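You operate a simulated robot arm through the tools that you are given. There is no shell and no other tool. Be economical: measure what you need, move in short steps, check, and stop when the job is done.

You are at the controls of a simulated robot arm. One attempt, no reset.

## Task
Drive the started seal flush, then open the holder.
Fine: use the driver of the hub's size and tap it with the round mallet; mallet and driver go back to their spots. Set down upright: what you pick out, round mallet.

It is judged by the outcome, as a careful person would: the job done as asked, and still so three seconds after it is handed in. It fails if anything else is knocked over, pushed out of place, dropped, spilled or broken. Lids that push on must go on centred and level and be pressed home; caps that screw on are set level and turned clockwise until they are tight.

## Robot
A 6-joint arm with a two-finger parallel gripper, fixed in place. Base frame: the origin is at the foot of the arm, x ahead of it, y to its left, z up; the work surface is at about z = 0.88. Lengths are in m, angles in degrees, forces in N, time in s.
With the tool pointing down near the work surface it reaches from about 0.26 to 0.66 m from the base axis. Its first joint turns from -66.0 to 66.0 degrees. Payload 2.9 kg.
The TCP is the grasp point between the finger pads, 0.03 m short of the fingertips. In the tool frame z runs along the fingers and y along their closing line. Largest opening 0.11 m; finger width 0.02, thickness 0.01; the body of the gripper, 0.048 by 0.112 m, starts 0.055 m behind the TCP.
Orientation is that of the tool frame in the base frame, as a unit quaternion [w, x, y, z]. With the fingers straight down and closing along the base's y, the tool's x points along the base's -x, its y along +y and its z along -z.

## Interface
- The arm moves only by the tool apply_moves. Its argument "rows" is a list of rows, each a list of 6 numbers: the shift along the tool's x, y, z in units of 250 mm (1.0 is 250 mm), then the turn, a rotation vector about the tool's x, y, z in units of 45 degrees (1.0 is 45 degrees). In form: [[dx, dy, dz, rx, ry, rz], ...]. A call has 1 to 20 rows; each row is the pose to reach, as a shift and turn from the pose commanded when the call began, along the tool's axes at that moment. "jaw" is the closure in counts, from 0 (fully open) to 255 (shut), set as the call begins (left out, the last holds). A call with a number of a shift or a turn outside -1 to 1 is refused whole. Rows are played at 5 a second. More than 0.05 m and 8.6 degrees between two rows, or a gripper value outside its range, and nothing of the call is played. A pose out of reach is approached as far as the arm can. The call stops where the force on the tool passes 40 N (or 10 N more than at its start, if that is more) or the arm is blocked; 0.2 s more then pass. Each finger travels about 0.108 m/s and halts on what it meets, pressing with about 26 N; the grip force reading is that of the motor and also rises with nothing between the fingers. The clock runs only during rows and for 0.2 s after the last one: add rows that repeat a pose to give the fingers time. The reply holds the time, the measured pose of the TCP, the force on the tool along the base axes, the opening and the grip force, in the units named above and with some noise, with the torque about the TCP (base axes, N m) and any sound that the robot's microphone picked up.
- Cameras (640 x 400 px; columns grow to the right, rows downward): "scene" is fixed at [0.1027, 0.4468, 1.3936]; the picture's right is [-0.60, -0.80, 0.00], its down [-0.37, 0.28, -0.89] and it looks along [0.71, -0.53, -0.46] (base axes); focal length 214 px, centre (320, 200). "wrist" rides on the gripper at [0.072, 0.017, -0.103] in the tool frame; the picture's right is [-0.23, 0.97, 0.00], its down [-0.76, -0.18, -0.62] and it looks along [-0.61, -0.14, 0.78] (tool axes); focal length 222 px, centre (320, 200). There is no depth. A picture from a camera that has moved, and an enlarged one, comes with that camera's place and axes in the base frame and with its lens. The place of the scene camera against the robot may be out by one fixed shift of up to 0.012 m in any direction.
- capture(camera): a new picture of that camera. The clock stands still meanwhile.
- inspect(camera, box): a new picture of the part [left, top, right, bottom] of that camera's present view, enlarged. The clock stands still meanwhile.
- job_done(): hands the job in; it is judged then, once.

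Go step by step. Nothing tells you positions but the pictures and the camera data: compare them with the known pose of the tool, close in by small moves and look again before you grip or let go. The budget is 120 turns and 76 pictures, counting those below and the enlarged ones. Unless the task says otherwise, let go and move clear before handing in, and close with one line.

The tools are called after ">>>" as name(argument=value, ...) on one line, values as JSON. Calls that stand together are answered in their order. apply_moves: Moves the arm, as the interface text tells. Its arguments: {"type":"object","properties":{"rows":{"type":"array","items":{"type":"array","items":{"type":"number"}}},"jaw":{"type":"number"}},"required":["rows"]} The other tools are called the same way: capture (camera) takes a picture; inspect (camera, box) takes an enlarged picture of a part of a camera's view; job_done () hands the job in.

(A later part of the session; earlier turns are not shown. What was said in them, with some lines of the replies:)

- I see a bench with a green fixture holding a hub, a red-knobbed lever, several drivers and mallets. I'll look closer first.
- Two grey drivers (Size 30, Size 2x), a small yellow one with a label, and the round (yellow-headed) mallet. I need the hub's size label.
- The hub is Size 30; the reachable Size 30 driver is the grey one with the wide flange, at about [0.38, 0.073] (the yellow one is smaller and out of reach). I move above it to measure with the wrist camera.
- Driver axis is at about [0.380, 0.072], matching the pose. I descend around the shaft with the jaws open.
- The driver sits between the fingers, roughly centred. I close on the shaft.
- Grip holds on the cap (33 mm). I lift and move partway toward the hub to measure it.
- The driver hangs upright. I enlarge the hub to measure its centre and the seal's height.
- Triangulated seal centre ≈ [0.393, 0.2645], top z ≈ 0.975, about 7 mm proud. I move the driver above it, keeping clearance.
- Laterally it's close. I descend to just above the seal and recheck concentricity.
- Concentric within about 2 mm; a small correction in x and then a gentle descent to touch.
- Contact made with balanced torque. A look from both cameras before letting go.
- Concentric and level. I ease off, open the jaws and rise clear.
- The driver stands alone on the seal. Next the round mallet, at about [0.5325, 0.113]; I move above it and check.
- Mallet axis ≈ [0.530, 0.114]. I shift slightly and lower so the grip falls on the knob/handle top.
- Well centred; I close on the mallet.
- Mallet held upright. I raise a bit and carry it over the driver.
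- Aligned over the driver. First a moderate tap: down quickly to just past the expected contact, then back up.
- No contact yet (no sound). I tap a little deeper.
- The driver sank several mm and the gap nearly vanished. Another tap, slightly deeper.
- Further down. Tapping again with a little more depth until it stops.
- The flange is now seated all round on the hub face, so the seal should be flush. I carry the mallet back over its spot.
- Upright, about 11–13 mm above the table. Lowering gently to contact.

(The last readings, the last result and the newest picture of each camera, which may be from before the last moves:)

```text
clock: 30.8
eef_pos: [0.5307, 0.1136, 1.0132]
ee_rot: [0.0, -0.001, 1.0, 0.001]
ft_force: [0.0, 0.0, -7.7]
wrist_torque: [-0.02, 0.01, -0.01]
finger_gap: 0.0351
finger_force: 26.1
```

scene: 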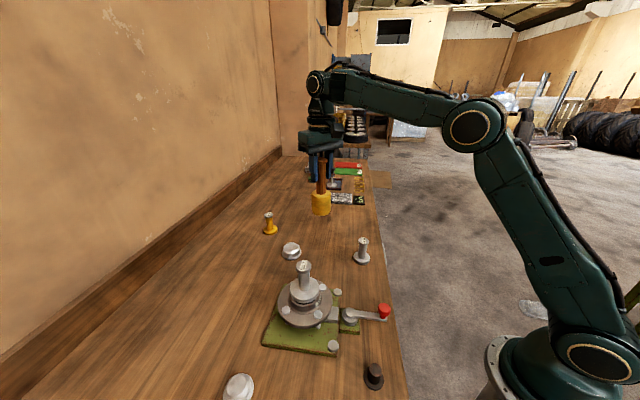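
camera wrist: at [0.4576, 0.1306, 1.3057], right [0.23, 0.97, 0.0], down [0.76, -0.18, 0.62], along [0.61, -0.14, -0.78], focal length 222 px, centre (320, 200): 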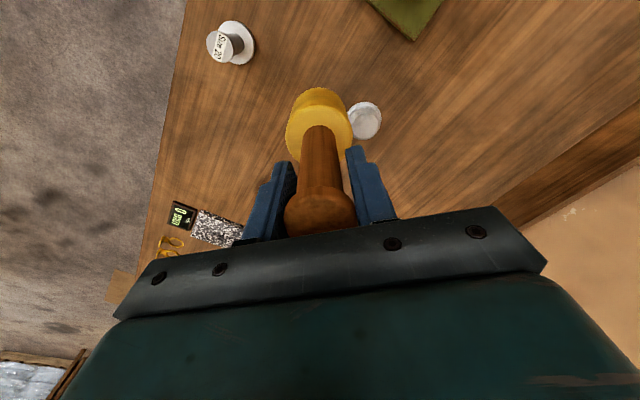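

>>> apply_moves(rows=[[0, 0, 0.003, 0, 0, 0], [0, 0, 0.006, 0, 0, 0], [0, 0, 0.009, 0, 0, 0], [0, 0, 0.012, 0, 0, 0], [0, 0, 0.012, 0, 0, 0]])

```text
clock: 32.0
eef_pos: [0.5317, 0.1147, 1.0108]
ee_rot: [0.0, -0.001, 1.0, 0.0]
ft_force: [-0.4, 0.5, -7.7]
wrist_torque: [0.01, 0.01, 0.0]
finger_gap: 0.035
finger_force: 25.8
```

>>> apply_moves(rows=[[0, 0, 0.003, 0, 0, 0], [0, 0, 0.006, 0, 0, 0], [0, 0, 0.009, 0, 0, 0], [0, 0, 0.012, 0, 0, 0], [0, 0, 0.012, 0, 0, 0]])

```text
clock: 33.2
eef_pos: [0.53, 0.1155, 1.0087]
ee_rot: [0.0, 0.0, 1.0, 0.001]
ft_force: [-2.0, 0.0, 0.3]
wrist_torque: [0.09, 0.22, 0.0]
finger_gap: 0.0351
finger_force: 26.1
```

The table now carries the mallet's weight. I release and rise clear.

>>> apply_moves(rows=[[0, 0, 0, 0, 0, 0], [0, 0, 0, 0, 0, 0], [0, 0, 0, 0, 0, 0], [0, 0, -0.1, 0, 0, 0], [0, 0, -0.24, 0, 0, 0], [0, 0, -0.4, 0, 0, 0], [0, 0, -0.56, 0, 0, 0], [0, 0, -0.7, 0, 0, 0], [0, 0, -0.7, 0, 0, 0]], jaw=60)

>>> inspect(camera="scene", box=[230, 190, 390, 290])

```text
clock: 35.2
eef_pos: [0.5312, 0.1148, 1.1835]
ee_rot: [0.0, 0.001, 1.0, 0.001]
ft_force: [-0.8, 0.9, -0.7]
wrist_torque: [-0.01, 0.0, 0.0]
finger_gap: 0.0841
finger_force: 0.2
```

```text
4.00 times, centred on (310, 240) of scene
camera zoom: at [0.1027, 0.4468, 1.3936], right [-0.6, -0.8, 0.0], down [-0.37, 0.28, -0.89], along [0.71, -0.53, -0.46], focal length 858 px, centre (360, 40)
```

zoom: 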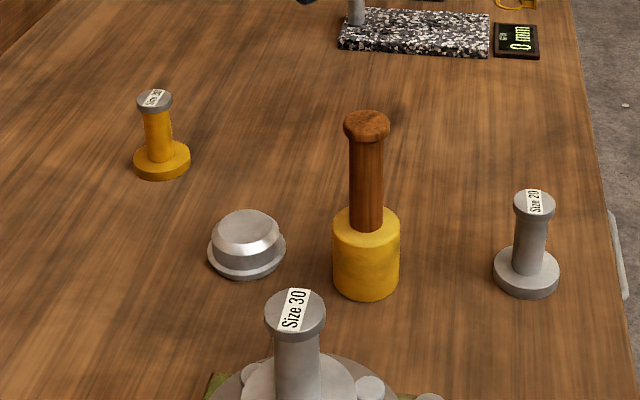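

The mallet stands upright on its spot. Back to the driver on the hub.

>>> apply_moves(rows=[[0.08, 0.09, 0, 0, 0, 0], [0.18, 0.195, 0, 0, 0, 0], [0.28, 0.3, 0, 0, 0, 0], [0.38, 0.41, 0, 0, 0, 0], [0.48, 0.52, 0, 0, 0, 0], [0.548, 0.601, 0, 0, 0, 0], [0.548, 0.601, 0.06, 0, 0, 0], [0.548, 0.601, 0.2, 0, 0, 0], [0.548, 0.601, 0.34, 0, 0, 0], [0.548, 0.601, 0.48, 0, 0, 0], [0.548, 0.601, 0.58, 0, 0, 0], [0.548, 0.601, 0.63, 0, 0, 0], [0.548, 0.601, 0.63, 0, 0, 0]])

>>> inspect(camera="wrist", box=[192, 60, 448, 220])

```text
clock: 38.0
eef_pos: [0.3927, 0.2645, 1.0242]
ee_rot: [0.0, 0.001, 1.0, 0.001]
ft_force: [0.0, 0.1, -0.6]
wrist_torque: [0.02, -0.01, -0.01]
finger_gap: 0.0843
finger_force: 0.2
```

```text
2.50 times, centred on (320, 140) of wrist
camera zoom: at [0.3205, 0.2814, 1.1288], right [0.23, 0.97, 0.0], down [0.76, -0.18, 0.62], along [0.61, -0.14, -0.78], focal length 555 px, centre (320, 350)
```

zoom: 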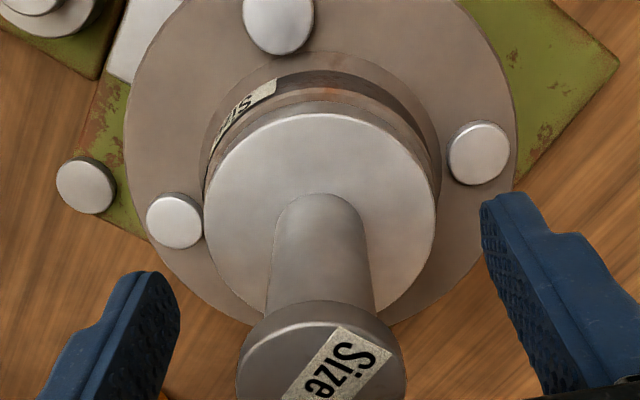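

Well placed between the fingers. I grip and lift straight up.

>>> apply_moves(rows=[[0, 0, 0, 0, 0, 0], [0, 0, 0, 0, 0, 0], [0, 0, 0, 0, 0, 0], [0, 0, 0, 0, 0, 0]], jaw=255)

>>> apply_moves(rows=[[0, 0, -0.04, 0, 0, 0], [0, 0, -0.12, 0, 0, 0], [0, 0, -0.24, 0, 0, 0], [0, 0, -0.36, 0, 0, 0], [0, -0.12, -0.36, 0, 0, 0], [0, -0.26, -0.36, 0, 0, 0], [0, -0.4, -0.36, 0, 0, 0], [0, -0.46, -0.36, 0, 0, 0], [0, -0.46, -0.36, 0, 0, 0]])

>>> capture(camera="wrist")

>>> inspect(camera="scene", box=[270, 270, 350, 320])

```text
clock: 39.0
eef_pos: [0.3941, 0.2637, 1.026]
ee_rot: [0.0, 0.0, 1.0, 0.001]
ft_force: [-0.2, -0.5, 0.5]
wrist_torque: [0.01, 0.02, 0.01]
finger_gap: 0.0326
finger_force: 25.4
```

```text
clock: 41.0
eef_pos: [0.3934, 0.1484, 1.1159]
ee_rot: [0.0, -0.001, 1.0, 0.0]
ft_force: [0.1, 0.9, -2.8]
wrist_torque: [-0.02, 0.03, 0.05]
finger_gap: 0.0326
finger_force: 26.0
```

```text
28 pictures are left
camera wrist: at [0.3206, 0.1652, 1.2191], right [0.23, 0.97, 0.0], down [0.76, -0.18, 0.62], along [0.61, -0.14, -0.78], focal length 222 px, centre (320, 200)
```

wrist: 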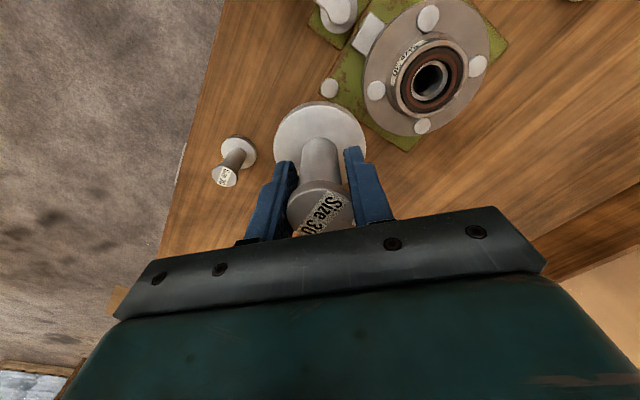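

```text
8.00 times, centred on (310, 295) of scene
camera zoom: at [0.1027, 0.4468, 1.3936], right [-0.6, -0.8, 0.0], down [-0.37, 0.28, -0.89], along [0.71, -0.53, -0.46], focal length 1716 px, centre (400, -560)
```

zoom: 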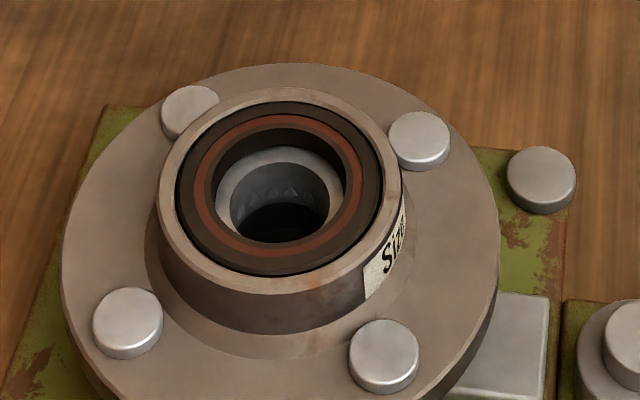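

The seal is flush with the hub face all around. Now the driver goes back to its spot [0.381, 0.0745].

>>> apply_moves(rows=[[0.02, -0.12, 0, 0, 0, 0], [0.04, -0.24, 0, 0, 0, 0], [0.048, -0.298, 0, 0, 0, 0], [0.048, -0.298, 0.1, 0, 0, 0], [0.048, -0.298, 0.25, 0, 0, 0], [0.048, -0.298, 0.4, 0, 0, 0], [0.048, -0.298, 0.55, 0, 0, 0], [0.048, -0.298, 0.64, 0, 0, 0], [0.048, -0.298, 0.67, 0, 0, 0], [0.048, -0.298, 0.67, 0, 0, 0]])

>>> inspect(camera="scene", box=[288, 200, 448, 300])

```text
clock: 43.2
eef_pos: [0.38, 0.0745, 0.9466]
ee_rot: [0.001, 0.0, 1.0, 0.001]
ft_force: [-0.3, -0.1, -2.5]
wrist_torque: [-0.03, 0.0, -0.02]
finger_gap: 0.0328
finger_force: 25.8
```

```text
4.00 times, centred on (368, 250) of scene
camera zoom: at [0.1027, 0.4468, 1.3936], right [-0.6, -0.8, 0.0], down [-0.37, 0.28, -0.89], along [0.71, -0.53, -0.46], focal length 858 px, centre (128, 0)
```

zoom: 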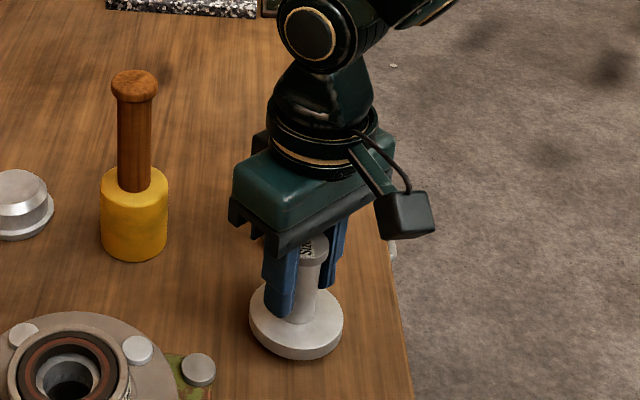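

>>> apply_moves(rows=[[0, 0, 0.01, 0, 0, 0], [0, 0, 0.02, 0, 0, 0], [0, 0, 0.024, 0, 0, 0], [0, 0, 0.028, 0, 0, 0], [0, 0, 0.028, 0, 0, 0]])

```text
clock: 44.4
eef_pos: [0.3807, 0.0745, 0.9395]
ee_rot: [0.0, 0.0, 1.0, 0.002]
ft_force: [-0.4, 0.1, -2.3]
wrist_torque: [0.02, 0.03, 0.01]
finger_gap: 0.0327
finger_force: 25.5
```

>>> apply_moves(rows=[[0, 0, 0.004, 0, 0, 0], [0, 0, 0.008, 0, 0, 0], [0, 0, 0.011, 0, 0, 0], [0, 0, 0.011, 0, 0, 0]])

```text
clock: 45.4
eef_pos: [0.3813, 0.075, 0.9376]
ee_rot: [0.0, 0.0, 1.0, 0.001]
ft_force: [0.1, 0.3, -2.2]
wrist_torque: [0.01, 0.03, -0.01]
finger_gap: 0.0328
finger_force: 26.3
```

>>> apply_moves(rows=[[0, 0, 0.003, 0, 0, 0], [0, 0, 0.006, 0, 0, 0], [0, 0, 0.009, 0, 0, 0], [0, 0, 0.009, 0, 0, 0]])

```text
clock: 46.4
eef_pos: [0.3826, 0.0739, 0.9361]
ee_rot: [0.003, -0.001, 1.0, 0.002]
ft_force: [-4.2, -6.9, 28.4]
wrist_torque: [0.03, -0.08, 0.01]
finger_gap: 0.033
finger_force: 25.6
```

Firm contact with the table; I ease off, release and rise.

>>> apply_moves(rows=[[0, 0, -0.004, 0, 0, 0], [0, 0, -0.004, 0, 0, 0]])

>>> apply_moves(rows=[[0, 0, 0, 0, 0, 0], [0, 0, 0, 0, 0, 0], [0, 0, 0, 0, 0, 0], [0, 0, -0.1, 0, 0, 0], [0, 0, -0.24, 0, 0, 0], [0, 0, -0.4, 0, 0, 0], [0, 0, -0.56, 0, 0, 0], [0, 0, -0.7, 0, 0, 0], [0, 0, -0.7, 0, 0, 0]], jaw=60)

>>> capture(camera="scene")

>>> inspect(camera="scene", box=[310, 280, 406, 340])

```text
clock: 47.0
eef_pos: [0.383, 0.0748, 0.9356]
ee_rot: [0.001, 0.0, 1.0, 0.001]
ft_force: [1.4, -8.3, 16.4]
wrist_torque: [0.0, -0.51, -0.16]
finger_gap: 0.0326
finger_force: 26.1
```

```text
clock: 49.0
eef_pos: [0.3803, 0.074, 1.1127]
ee_rot: [0.0, -0.001, 1.0, 0.001]
ft_force: [0.3, -0.1, 0.1]
wrist_torque: [0.0, -0.03, 0.01]
finger_gap: 0.0841
finger_force: 0.1
```

```text
25 pictures are left
```

scene: 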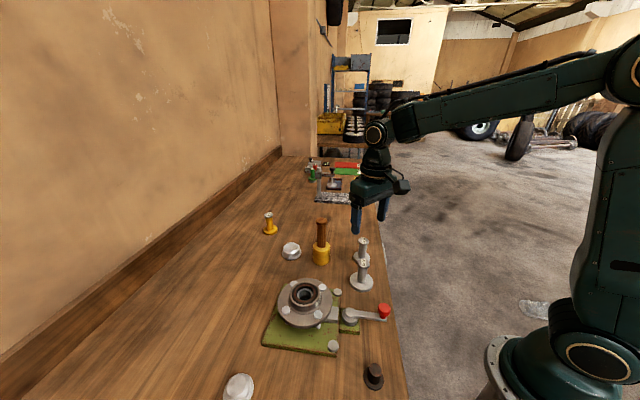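

```text
6.67 times, centred on (358, 310) of scene
camera zoom: at [0.1027, 0.4468, 1.3936], right [-0.6, -0.8, 0.0], down [-0.37, 0.28, -0.89], along [0.71, -0.53, -0.46], focal length 1430 px, centre (67, -533)
```

zoom: 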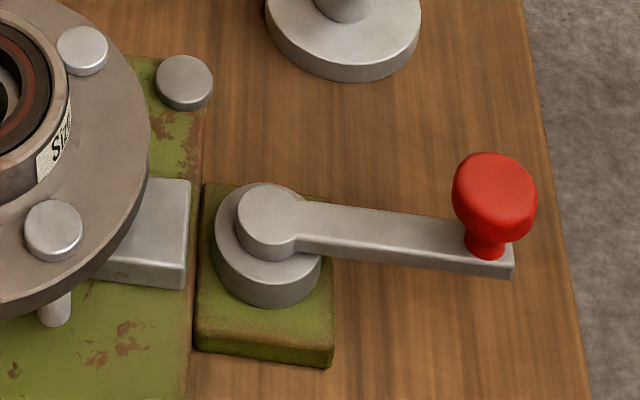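

Both tools are back and upright, seal flush. Now the lever: pivot ≈ [0.315, 0.19], red knob ≈ [0.264, 0.133, 0.94]. I move over the knob with the tool turned 45° so the fingers straddle the lever.

>>> apply_moves(rows=[[0.06, 0.03, 0, -0.0, 0, -0.14], [0.13, 0.065, 0, 0, 0, -0.28], [0.2, 0.1, 0.03, 0, 0, -0.42], [0.27, 0.135, 0.06, 0, 0, -0.57], [0.34, 0.17, 0.1, 0, 0, -0.72], [0.41, 0.205, 0.14, 0, 0, -0.86], [0.468, 0.234, 0.18, 0, 0, -1.0], [0.468, 0.234, 0.18, 0, 0, -1.0]])

>>> capture(camera="wrist")

>>> inspect(camera="scene", box=[310, 270, 438, 350])

```text
clock: 50.8
eef_pos: [0.2627, 0.1332, 1.0663]
ee_rot: [0.0, -0.384, 0.923, 0.002]
ft_force: [0.3, 0.1, -0.3]
wrist_torque: [0.0, 0.01, -0.01]
finger_gap: 0.0844
finger_force: 0.1
```

```text
23 pictures are left
camera wrist: at [0.2007, 0.0936, 1.1695], right [-0.53, 0.85, 0.0], down [0.66, 0.41, 0.62], along [0.53, 0.33, -0.78], focal length 222 px, centre (320, 200)
```

wrist: 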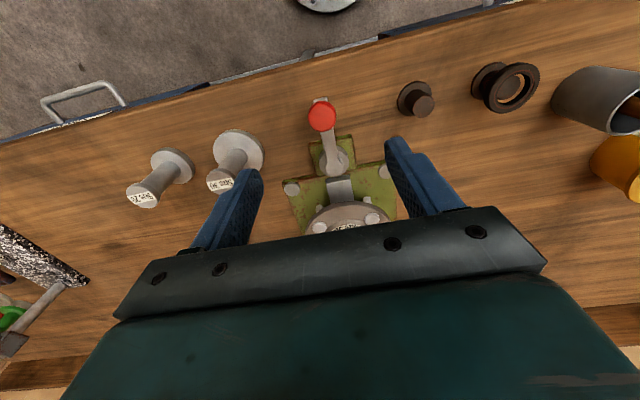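

```text
5.00 times, centred on (374, 310) of scene
camera zoom: at [0.1027, 0.4468, 1.3936], right [-0.6, -0.8, 0.0], down [-0.37, 0.28, -0.89], along [0.71, -0.53, -0.46], focal length 1072 px, centre (50, -350)
```

zoom: 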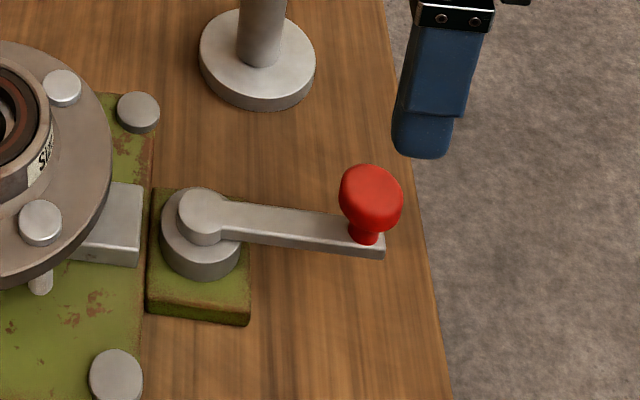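

>>> inspect(camera="wrist", box=[256, 85, 448, 205])

```text
3.33 times, centred on (352, 145) of wrist
camera zoom: at [0.2007, 0.0936, 1.1695], right [-0.53, 0.85, 0.0], down [0.66, 0.41, 0.62], along [0.53, 0.33, -0.78], focal length 740 px, centre (213, 383)
```

zoom: 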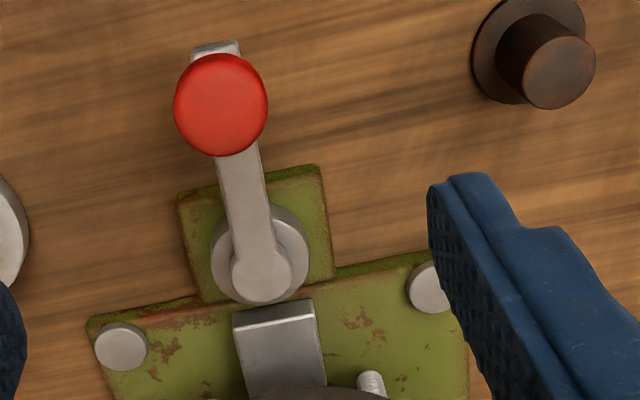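

The knob is between the fingers. I lower so they straddle the knob and the lever.

>>> apply_moves(rows=[[0, 0.01, 0.1, 0, 0, 0], [0, 0.01, 0.22, 0, 0, 0], [0, 0.01, 0.34, 0, 0, 0], [0, 0.01, 0.43, 0, 0, 0], [0, 0.01, 0.476, 0, 0, 0], [0, 0.01, 0.476, 0, 0, 0]])

>>> capture(camera="wrist")

>>> inspect(camera="scene", box=[310, 270, 438, 350])

```text
clock: 52.2
eef_pos: [0.2621, 0.1356, 0.9468]
ee_rot: [0.0, -0.383, 0.924, 0.001]
ft_force: [-0.3, 0.8, -0.3]
wrist_torque: [-0.01, -0.02, 0.0]
finger_gap: 0.0843
finger_force: 0.0
```

```text
20 pictures are left
camera wrist: at [0.1993, 0.0955, 1.0508], right [-0.53, 0.85, 0.0], down [0.66, 0.41, 0.62], along [0.53, 0.33, -0.78], focal length 222 px, centre (320, 200)
```

wrist: 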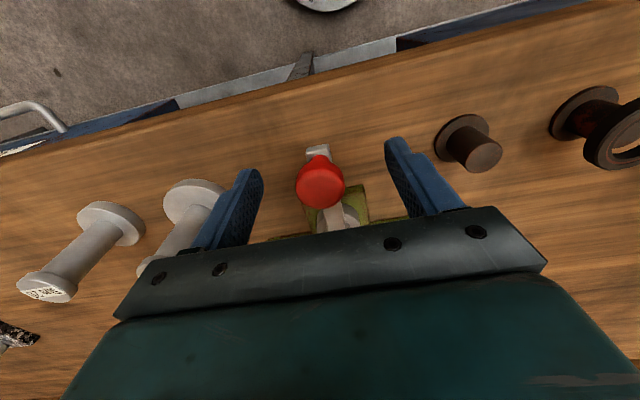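

```text
5.00 times, centred on (374, 310) of scene
camera zoom: at [0.1027, 0.4468, 1.3936], right [-0.6, -0.8, 0.0], down [-0.37, 0.28, -0.89], along [0.71, -0.53, -0.46], focal length 1072 px, centre (50, -350)
```

zoom: 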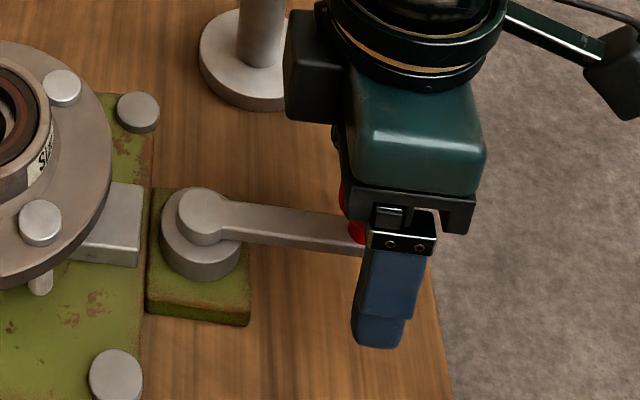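

Knob is centred between the fingers. I close on it and then try a small counter-clockwise swing along the arc, watching force.

>>> apply_moves(rows=[[0, 0, 0, 0, 0, 0], [0, 0, 0, 0, 0, 0], [0, 0, 0, 0, 0, 0], [0, 0, 0, 0, 0, 0]], jaw=255)

>>> apply_moves(rows=[[-0.0007, -0.0204, 0, 0, 0, -0.089], [-0.0028, -0.0406, 0, 0, 0, -0.178], [-0.0028, -0.0406, 0, 0, 0, -0.178]])

```text
clock: 53.2
eef_pos: [0.2622, 0.1345, 0.9475]
ee_rot: [0.0, -0.383, 0.924, 0.001]
ft_force: [0.1, 0.6, -4.0]
wrist_torque: [0.06, -0.05, 0.0]
finger_gap: 0.0275
finger_force: 45.2
```

```text
clock: 53.8
eef_pos: [0.2632, 0.1349, 0.9465]
ee_rot: [-0.002, -0.439, 0.898, 0.009]
ft_force: [-7.0, 11.3, 2.3]
wrist_torque: [0.09, 0.41, -0.11]
finger_gap: 0.0271
finger_force: 45.1
stopped in row 2: the force on the tool passed its limit at 44 N (the readings are from after the stop); the commanded pose is now the measured one
```

Counter-clockwise is blocked, so I try clockwise a little.

>>> apply_moves(rows=[[-0.003, 0.02, 0, 0, 0, 0.089], [-0.0078, 0.04, 0, 0, 0, 0.178], [-0.014, 0.059, 0, 0, 0, 0.267], [-0.021, 0.0785, 0, 0, 0, 0.356], [-0.021, 0.0785, 0, 0, 0, 0.356]])

>>> inspect(camera="scene", box=[310, 270, 438, 350])

```text
clock: 55.0
eef_pos: [0.2514, 0.1493, 0.9468]
ee_rot: [-0.004, -0.308, 0.952, 0.006]
ft_force: [-5.0, -0.2, -11.8]
wrist_torque: [0.33, -0.42, 0.14]
finger_gap: 0.0275
finger_force: 44.7
```

```text
5.00 times, centred on (374, 310) of scene
camera zoom: at [0.1026, 0.4468, 1.3936], right [-0.6, -0.8, 0.0], down [-0.37, 0.28, -0.89], along [0.71, -0.53, -0.46], focal length 1072 px, centre (50, -350)
```

zoom: 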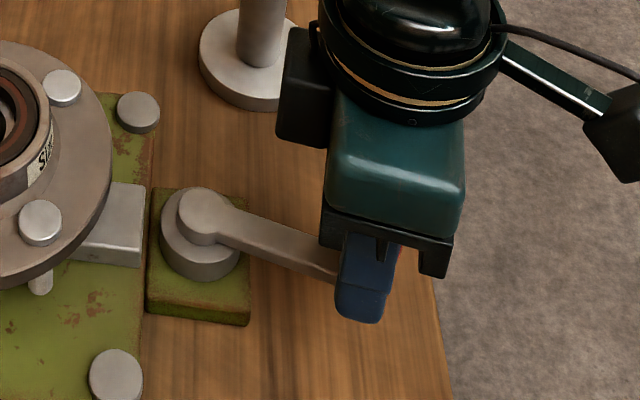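

Clockwise opens it. I continue the arc by about 44° more.

>>> apply_moves(rows=[[-0.0059, 0.04, 0.002, 0, 0, 0.178], [-0.0173, 0.0788, 0.003, 0, 0, 0.356], [-0.034, 0.1157, 0.003, 0, 0, 0.533], [-0.0557, 0.1498, 0.003, 0, 0, 0.711], [-0.0819, 0.1807, 0.003, 0, 0, 0.889], [-0.0966, 0.1946, 0.003, 0, 0, 0.978], [-0.0966, 0.1946, 0.003, 0, 0, 0.978]])

>>> inspect(camera="scene", box=[290, 270, 418, 350])

```text
clock: 56.6
eef_pos: [0.2434, 0.2038, 0.9486]
ee_rot: [-0.006, 0.07, 0.997, 0.006]
ft_force: [-4.1, 3.4, -8.8]
wrist_torque: [0.07, -0.64, 0.14]
finger_gap: 0.0271
finger_force: 45.5
```

```text
5.00 times, centred on (354, 310) of scene
camera zoom: at [0.1026, 0.4469, 1.3936], right [-0.6, -0.8, 0.0], down [-0.37, 0.28, -0.89], along [0.71, -0.53, -0.46], focal length 1072 px, centre (150, -350)
```

zoom: 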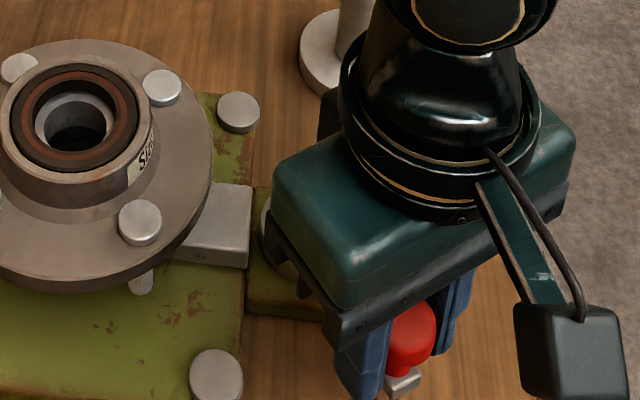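

>>> apply_moves(rows=[[-0.0067, 0.0395, 0, 0, 0, 0.178], [-0.0188, 0.0776, 0, 0, 0, 0.356], [-0.0361, 0.1138, 0, 0, 0, 0.533], [-0.0361, 0.1138, 0, 0, 0, 0.533]])

>>> inspect(camera="scene", box=[270, 270, 398, 350])

```text
clock: 57.5
eef_pos: [0.253, 0.2245, 0.9471]
ee_rot: [-0.011, 0.278, 0.96, -0.007]
ft_force: [-6.4, -8.5, 14.4]
wrist_torque: [-0.38, 0.01, 0.3]
finger_gap: 0.0271
finger_force: 44.7
stopped in row 4: the force on the tool passed its limit at 43 N (the readings are from after the stop); the commanded pose is now the measured one
```

```text
5.00 times, centred on (334, 310) of scene
camera zoom: at [0.1024, 0.4464, 1.3937], right [-0.6, -0.8, 0.0], down [-0.37, 0.28, -0.89], along [0.71, -0.53, -0.46], focal length 1072 px, centre (250, -350)
```

zoom: 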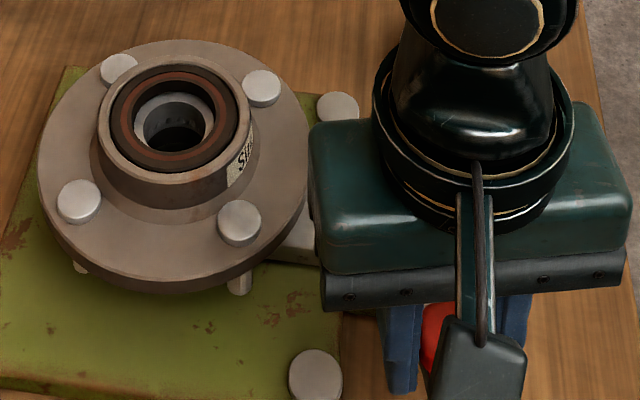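

The lever reached what feels like its end stop after ~77°. I release and rise, then look.

>>> apply_moves(rows=[[0, 0, 0, 0, 0, 0], [0, 0, 0, 0, 0, 0], [0, 0, 0, 0, 0, 0], [0, 0, -0.1, 0, 0, 0], [0, 0, -0.24, 0, 0, 0], [0, 0, -0.4, 0, 0, 0], [0, 0, -0.56, 0, 0, 0], [0, 0, -0.7, 0, 0, 0], [0, 0, -0.7, 0, 0, 0]], jaw=110)

>>> inspect(camera="scene", box=[260, 260, 404, 350])

>>> capture(camera="wrist")

```text
clock: 59.5
eef_pos: [0.2563, 0.2261, 1.1227]
ee_rot: [-0.01, 0.279, 0.96, -0.005]
ft_force: [0.0, 0.2, -0.5]
wrist_torque: [-0.01, 0.01, 0.01]
finger_gap: 0.0625
finger_force: 0.2
```

```text
4.44 times, centred on (332, 305) of scene
camera zoom: at [0.1027, 0.4468, 1.3936], right [-0.6, -0.8, 0.0], down [-0.37, 0.28, -0.89], along [0.71, -0.53, -0.46], focal length 953 px, centre (267, -267)
```

zoom: 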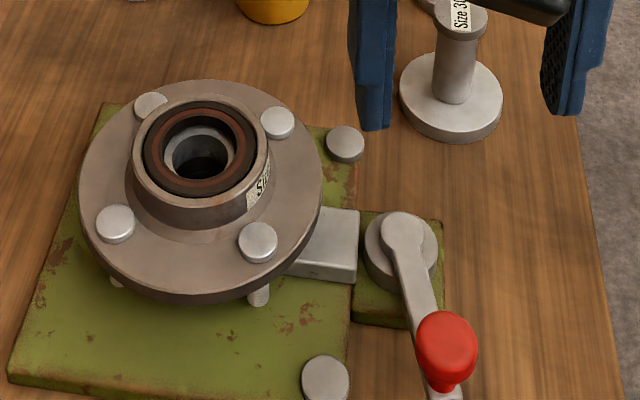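

```text
14 pictures are left
camera wrist: at [0.207, 0.2793, 1.2271], right [0.71, 0.7, -0.02], down [0.56, -0.55, 0.61], along [0.42, -0.45, -0.79], focal length 222 px, centre (320, 200)
```

wrist: 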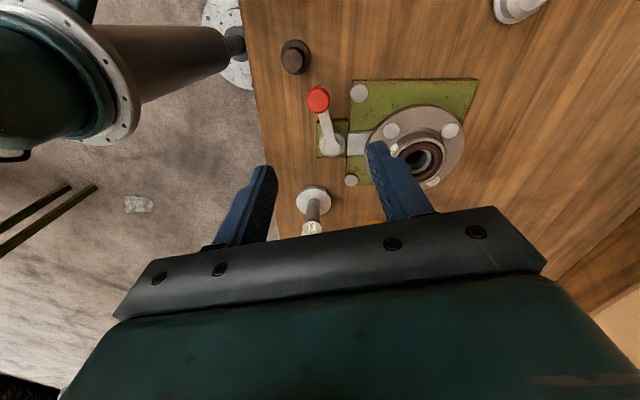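

The lever has swung and the clamp block has pulled back a few mm. I'll verify that it is really at its end by gripping the knob again and nudging on.

>>> apply_moves(rows=[[0, 0, 0.14, 0, 0, 0], [0, 0, 0.3, 0, 0, 0], [0, 0, 0.46, 0, 0, 0], [0, 0, 0.6, 0, 0, 0], [0, 0, 0.69, 0, 0, 0], [0, 0, 0.69, 0, 0, 0]])

>>> apply_moves(rows=[[0, 0, 0, 0, 0, 0], [0, 0, 0, 0, 0, 0], [0, 0, 0, 0, 0, 0], [0, 0, 0, 0, 0, 0]], jaw=255)

>>> apply_moves(rows=[[-0.002, 0.02, 0, 0, 0, 0.089], [-0.006, 0.04, 0, 0, 0, 0.178], [-0.011, 0.059, 0, 0, 0, 0.267], [-0.0175, 0.078, 0, 0, 0, 0.356], [-0.0175, 0.078, 0, 0, 0, 0.356]])

```text
clock: 60.9
eef_pos: [0.2543, 0.2265, 0.9477]
ee_rot: [-0.009, 0.279, 0.96, -0.006]
ft_force: [0.4, 0.4, -0.1]
wrist_torque: [0.0, 0.0, 0.04]
finger_gap: 0.0627
finger_force: 0.0
```

```text
clock: 61.9
eef_pos: [0.2522, 0.224, 0.9484]
ee_rot: [-0.01, 0.279, 0.96, -0.008]
ft_force: [-10.0, -17.3, 0.3]
wrist_torque: [-0.15, 0.1, -0.28]
finger_gap: 0.0271
finger_force: 44.8
```

```text
clock: 62.3
eef_pos: [0.2522, 0.2235, 0.9481]
ee_rot: [-0.013, 0.315, 0.949, -0.016]
ft_force: [-4.5, -10.3, 15.1]
wrist_torque: [-0.3, 0.31, 0.12]
finger_gap: 0.0269
finger_force: 45.2
stopped in row 2: the force on the tool passed its limit at 45 N (the readings are from after the stop); the commanded pose is now the measured one
```

It's a hard end stop: the holder is fully open. Release, rise clear and do a final check.

>>> apply_moves(rows=[[0, 0, 0, 0, 0, 0], [0, 0, 0, 0, 0, 0], [0, 0, 0, 0, 0, 0], [0, 0, -0.1, 0, 0, 0], [0, 0, -0.24, 0, 0, 0], [0, 0, -0.4, 0, 0, 0], [0, 0, -0.56, 0, 0, 0], [0, 0, -0.72, 0, 0, 0], [0, 0, -0.88, 0, 0, 0], [0, 0, -0.88, 0, 0, 0]], jaw=110)

>>> capture(camera="scene")

>>> inspect(camera="scene", box=[260, 260, 404, 350])

>>> inspect(camera="wrist", box=[260, 60, 484, 200])

```text
clock: 64.5
eef_pos: [0.2596, 0.2286, 1.1685]
ee_rot: [-0.014, 0.314, 0.949, -0.015]
ft_force: [1.0, 0.3, 0.0]
wrist_torque: [-0.04, -0.06, -0.01]
finger_gap: 0.0629
finger_force: 0.1
```

```text
13 pictures are left
```

scene: 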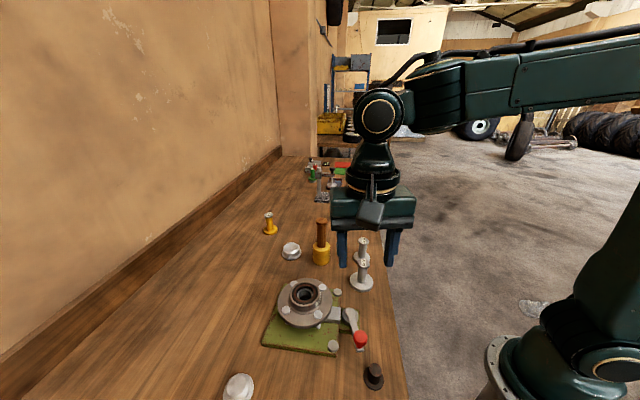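

```text
4.44 times, centred on (332, 305) of scene
camera zoom: at [0.1027, 0.4468, 1.3936], right [-0.6, -0.8, 0.0], down [-0.37, 0.28, -0.89], along [0.71, -0.53, -0.46], focal length 953 px, centre (267, -267)
```

zoom: 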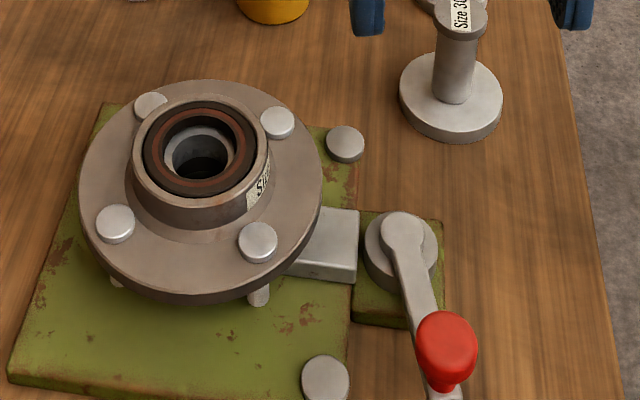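

```text
2.86 times, centred on (372, 130) of wrist
camera zoom: at [0.2155, 0.2876, 1.2722], right [0.76, 0.65, -0.04], down [0.53, -0.59, 0.62], along [0.38, -0.49, -0.79], focal length 635 px, centre (171, 400)
```

zoom: 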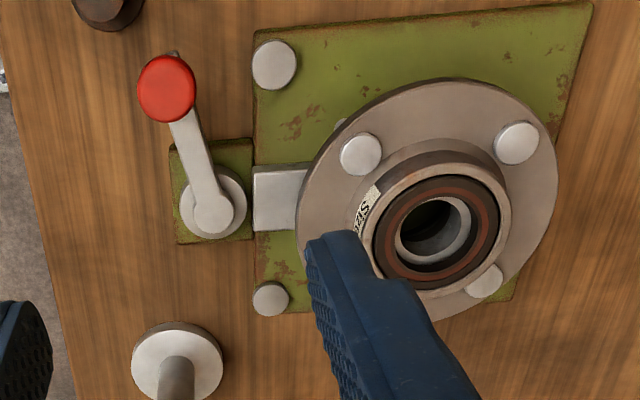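

The seal is flush, the mallet and driver are upright on their spots, the lever is at its open stop with the clamp block drawn back, and the arm is clear. Handing in.

>>> job_done()

```text
The job is handed in.
```

The seal is driven flush with the hub face using the grey Size 30 driver and round mallet. The holder lever is open to its stop, and both tools are upright within a few millimetres of their original spots.
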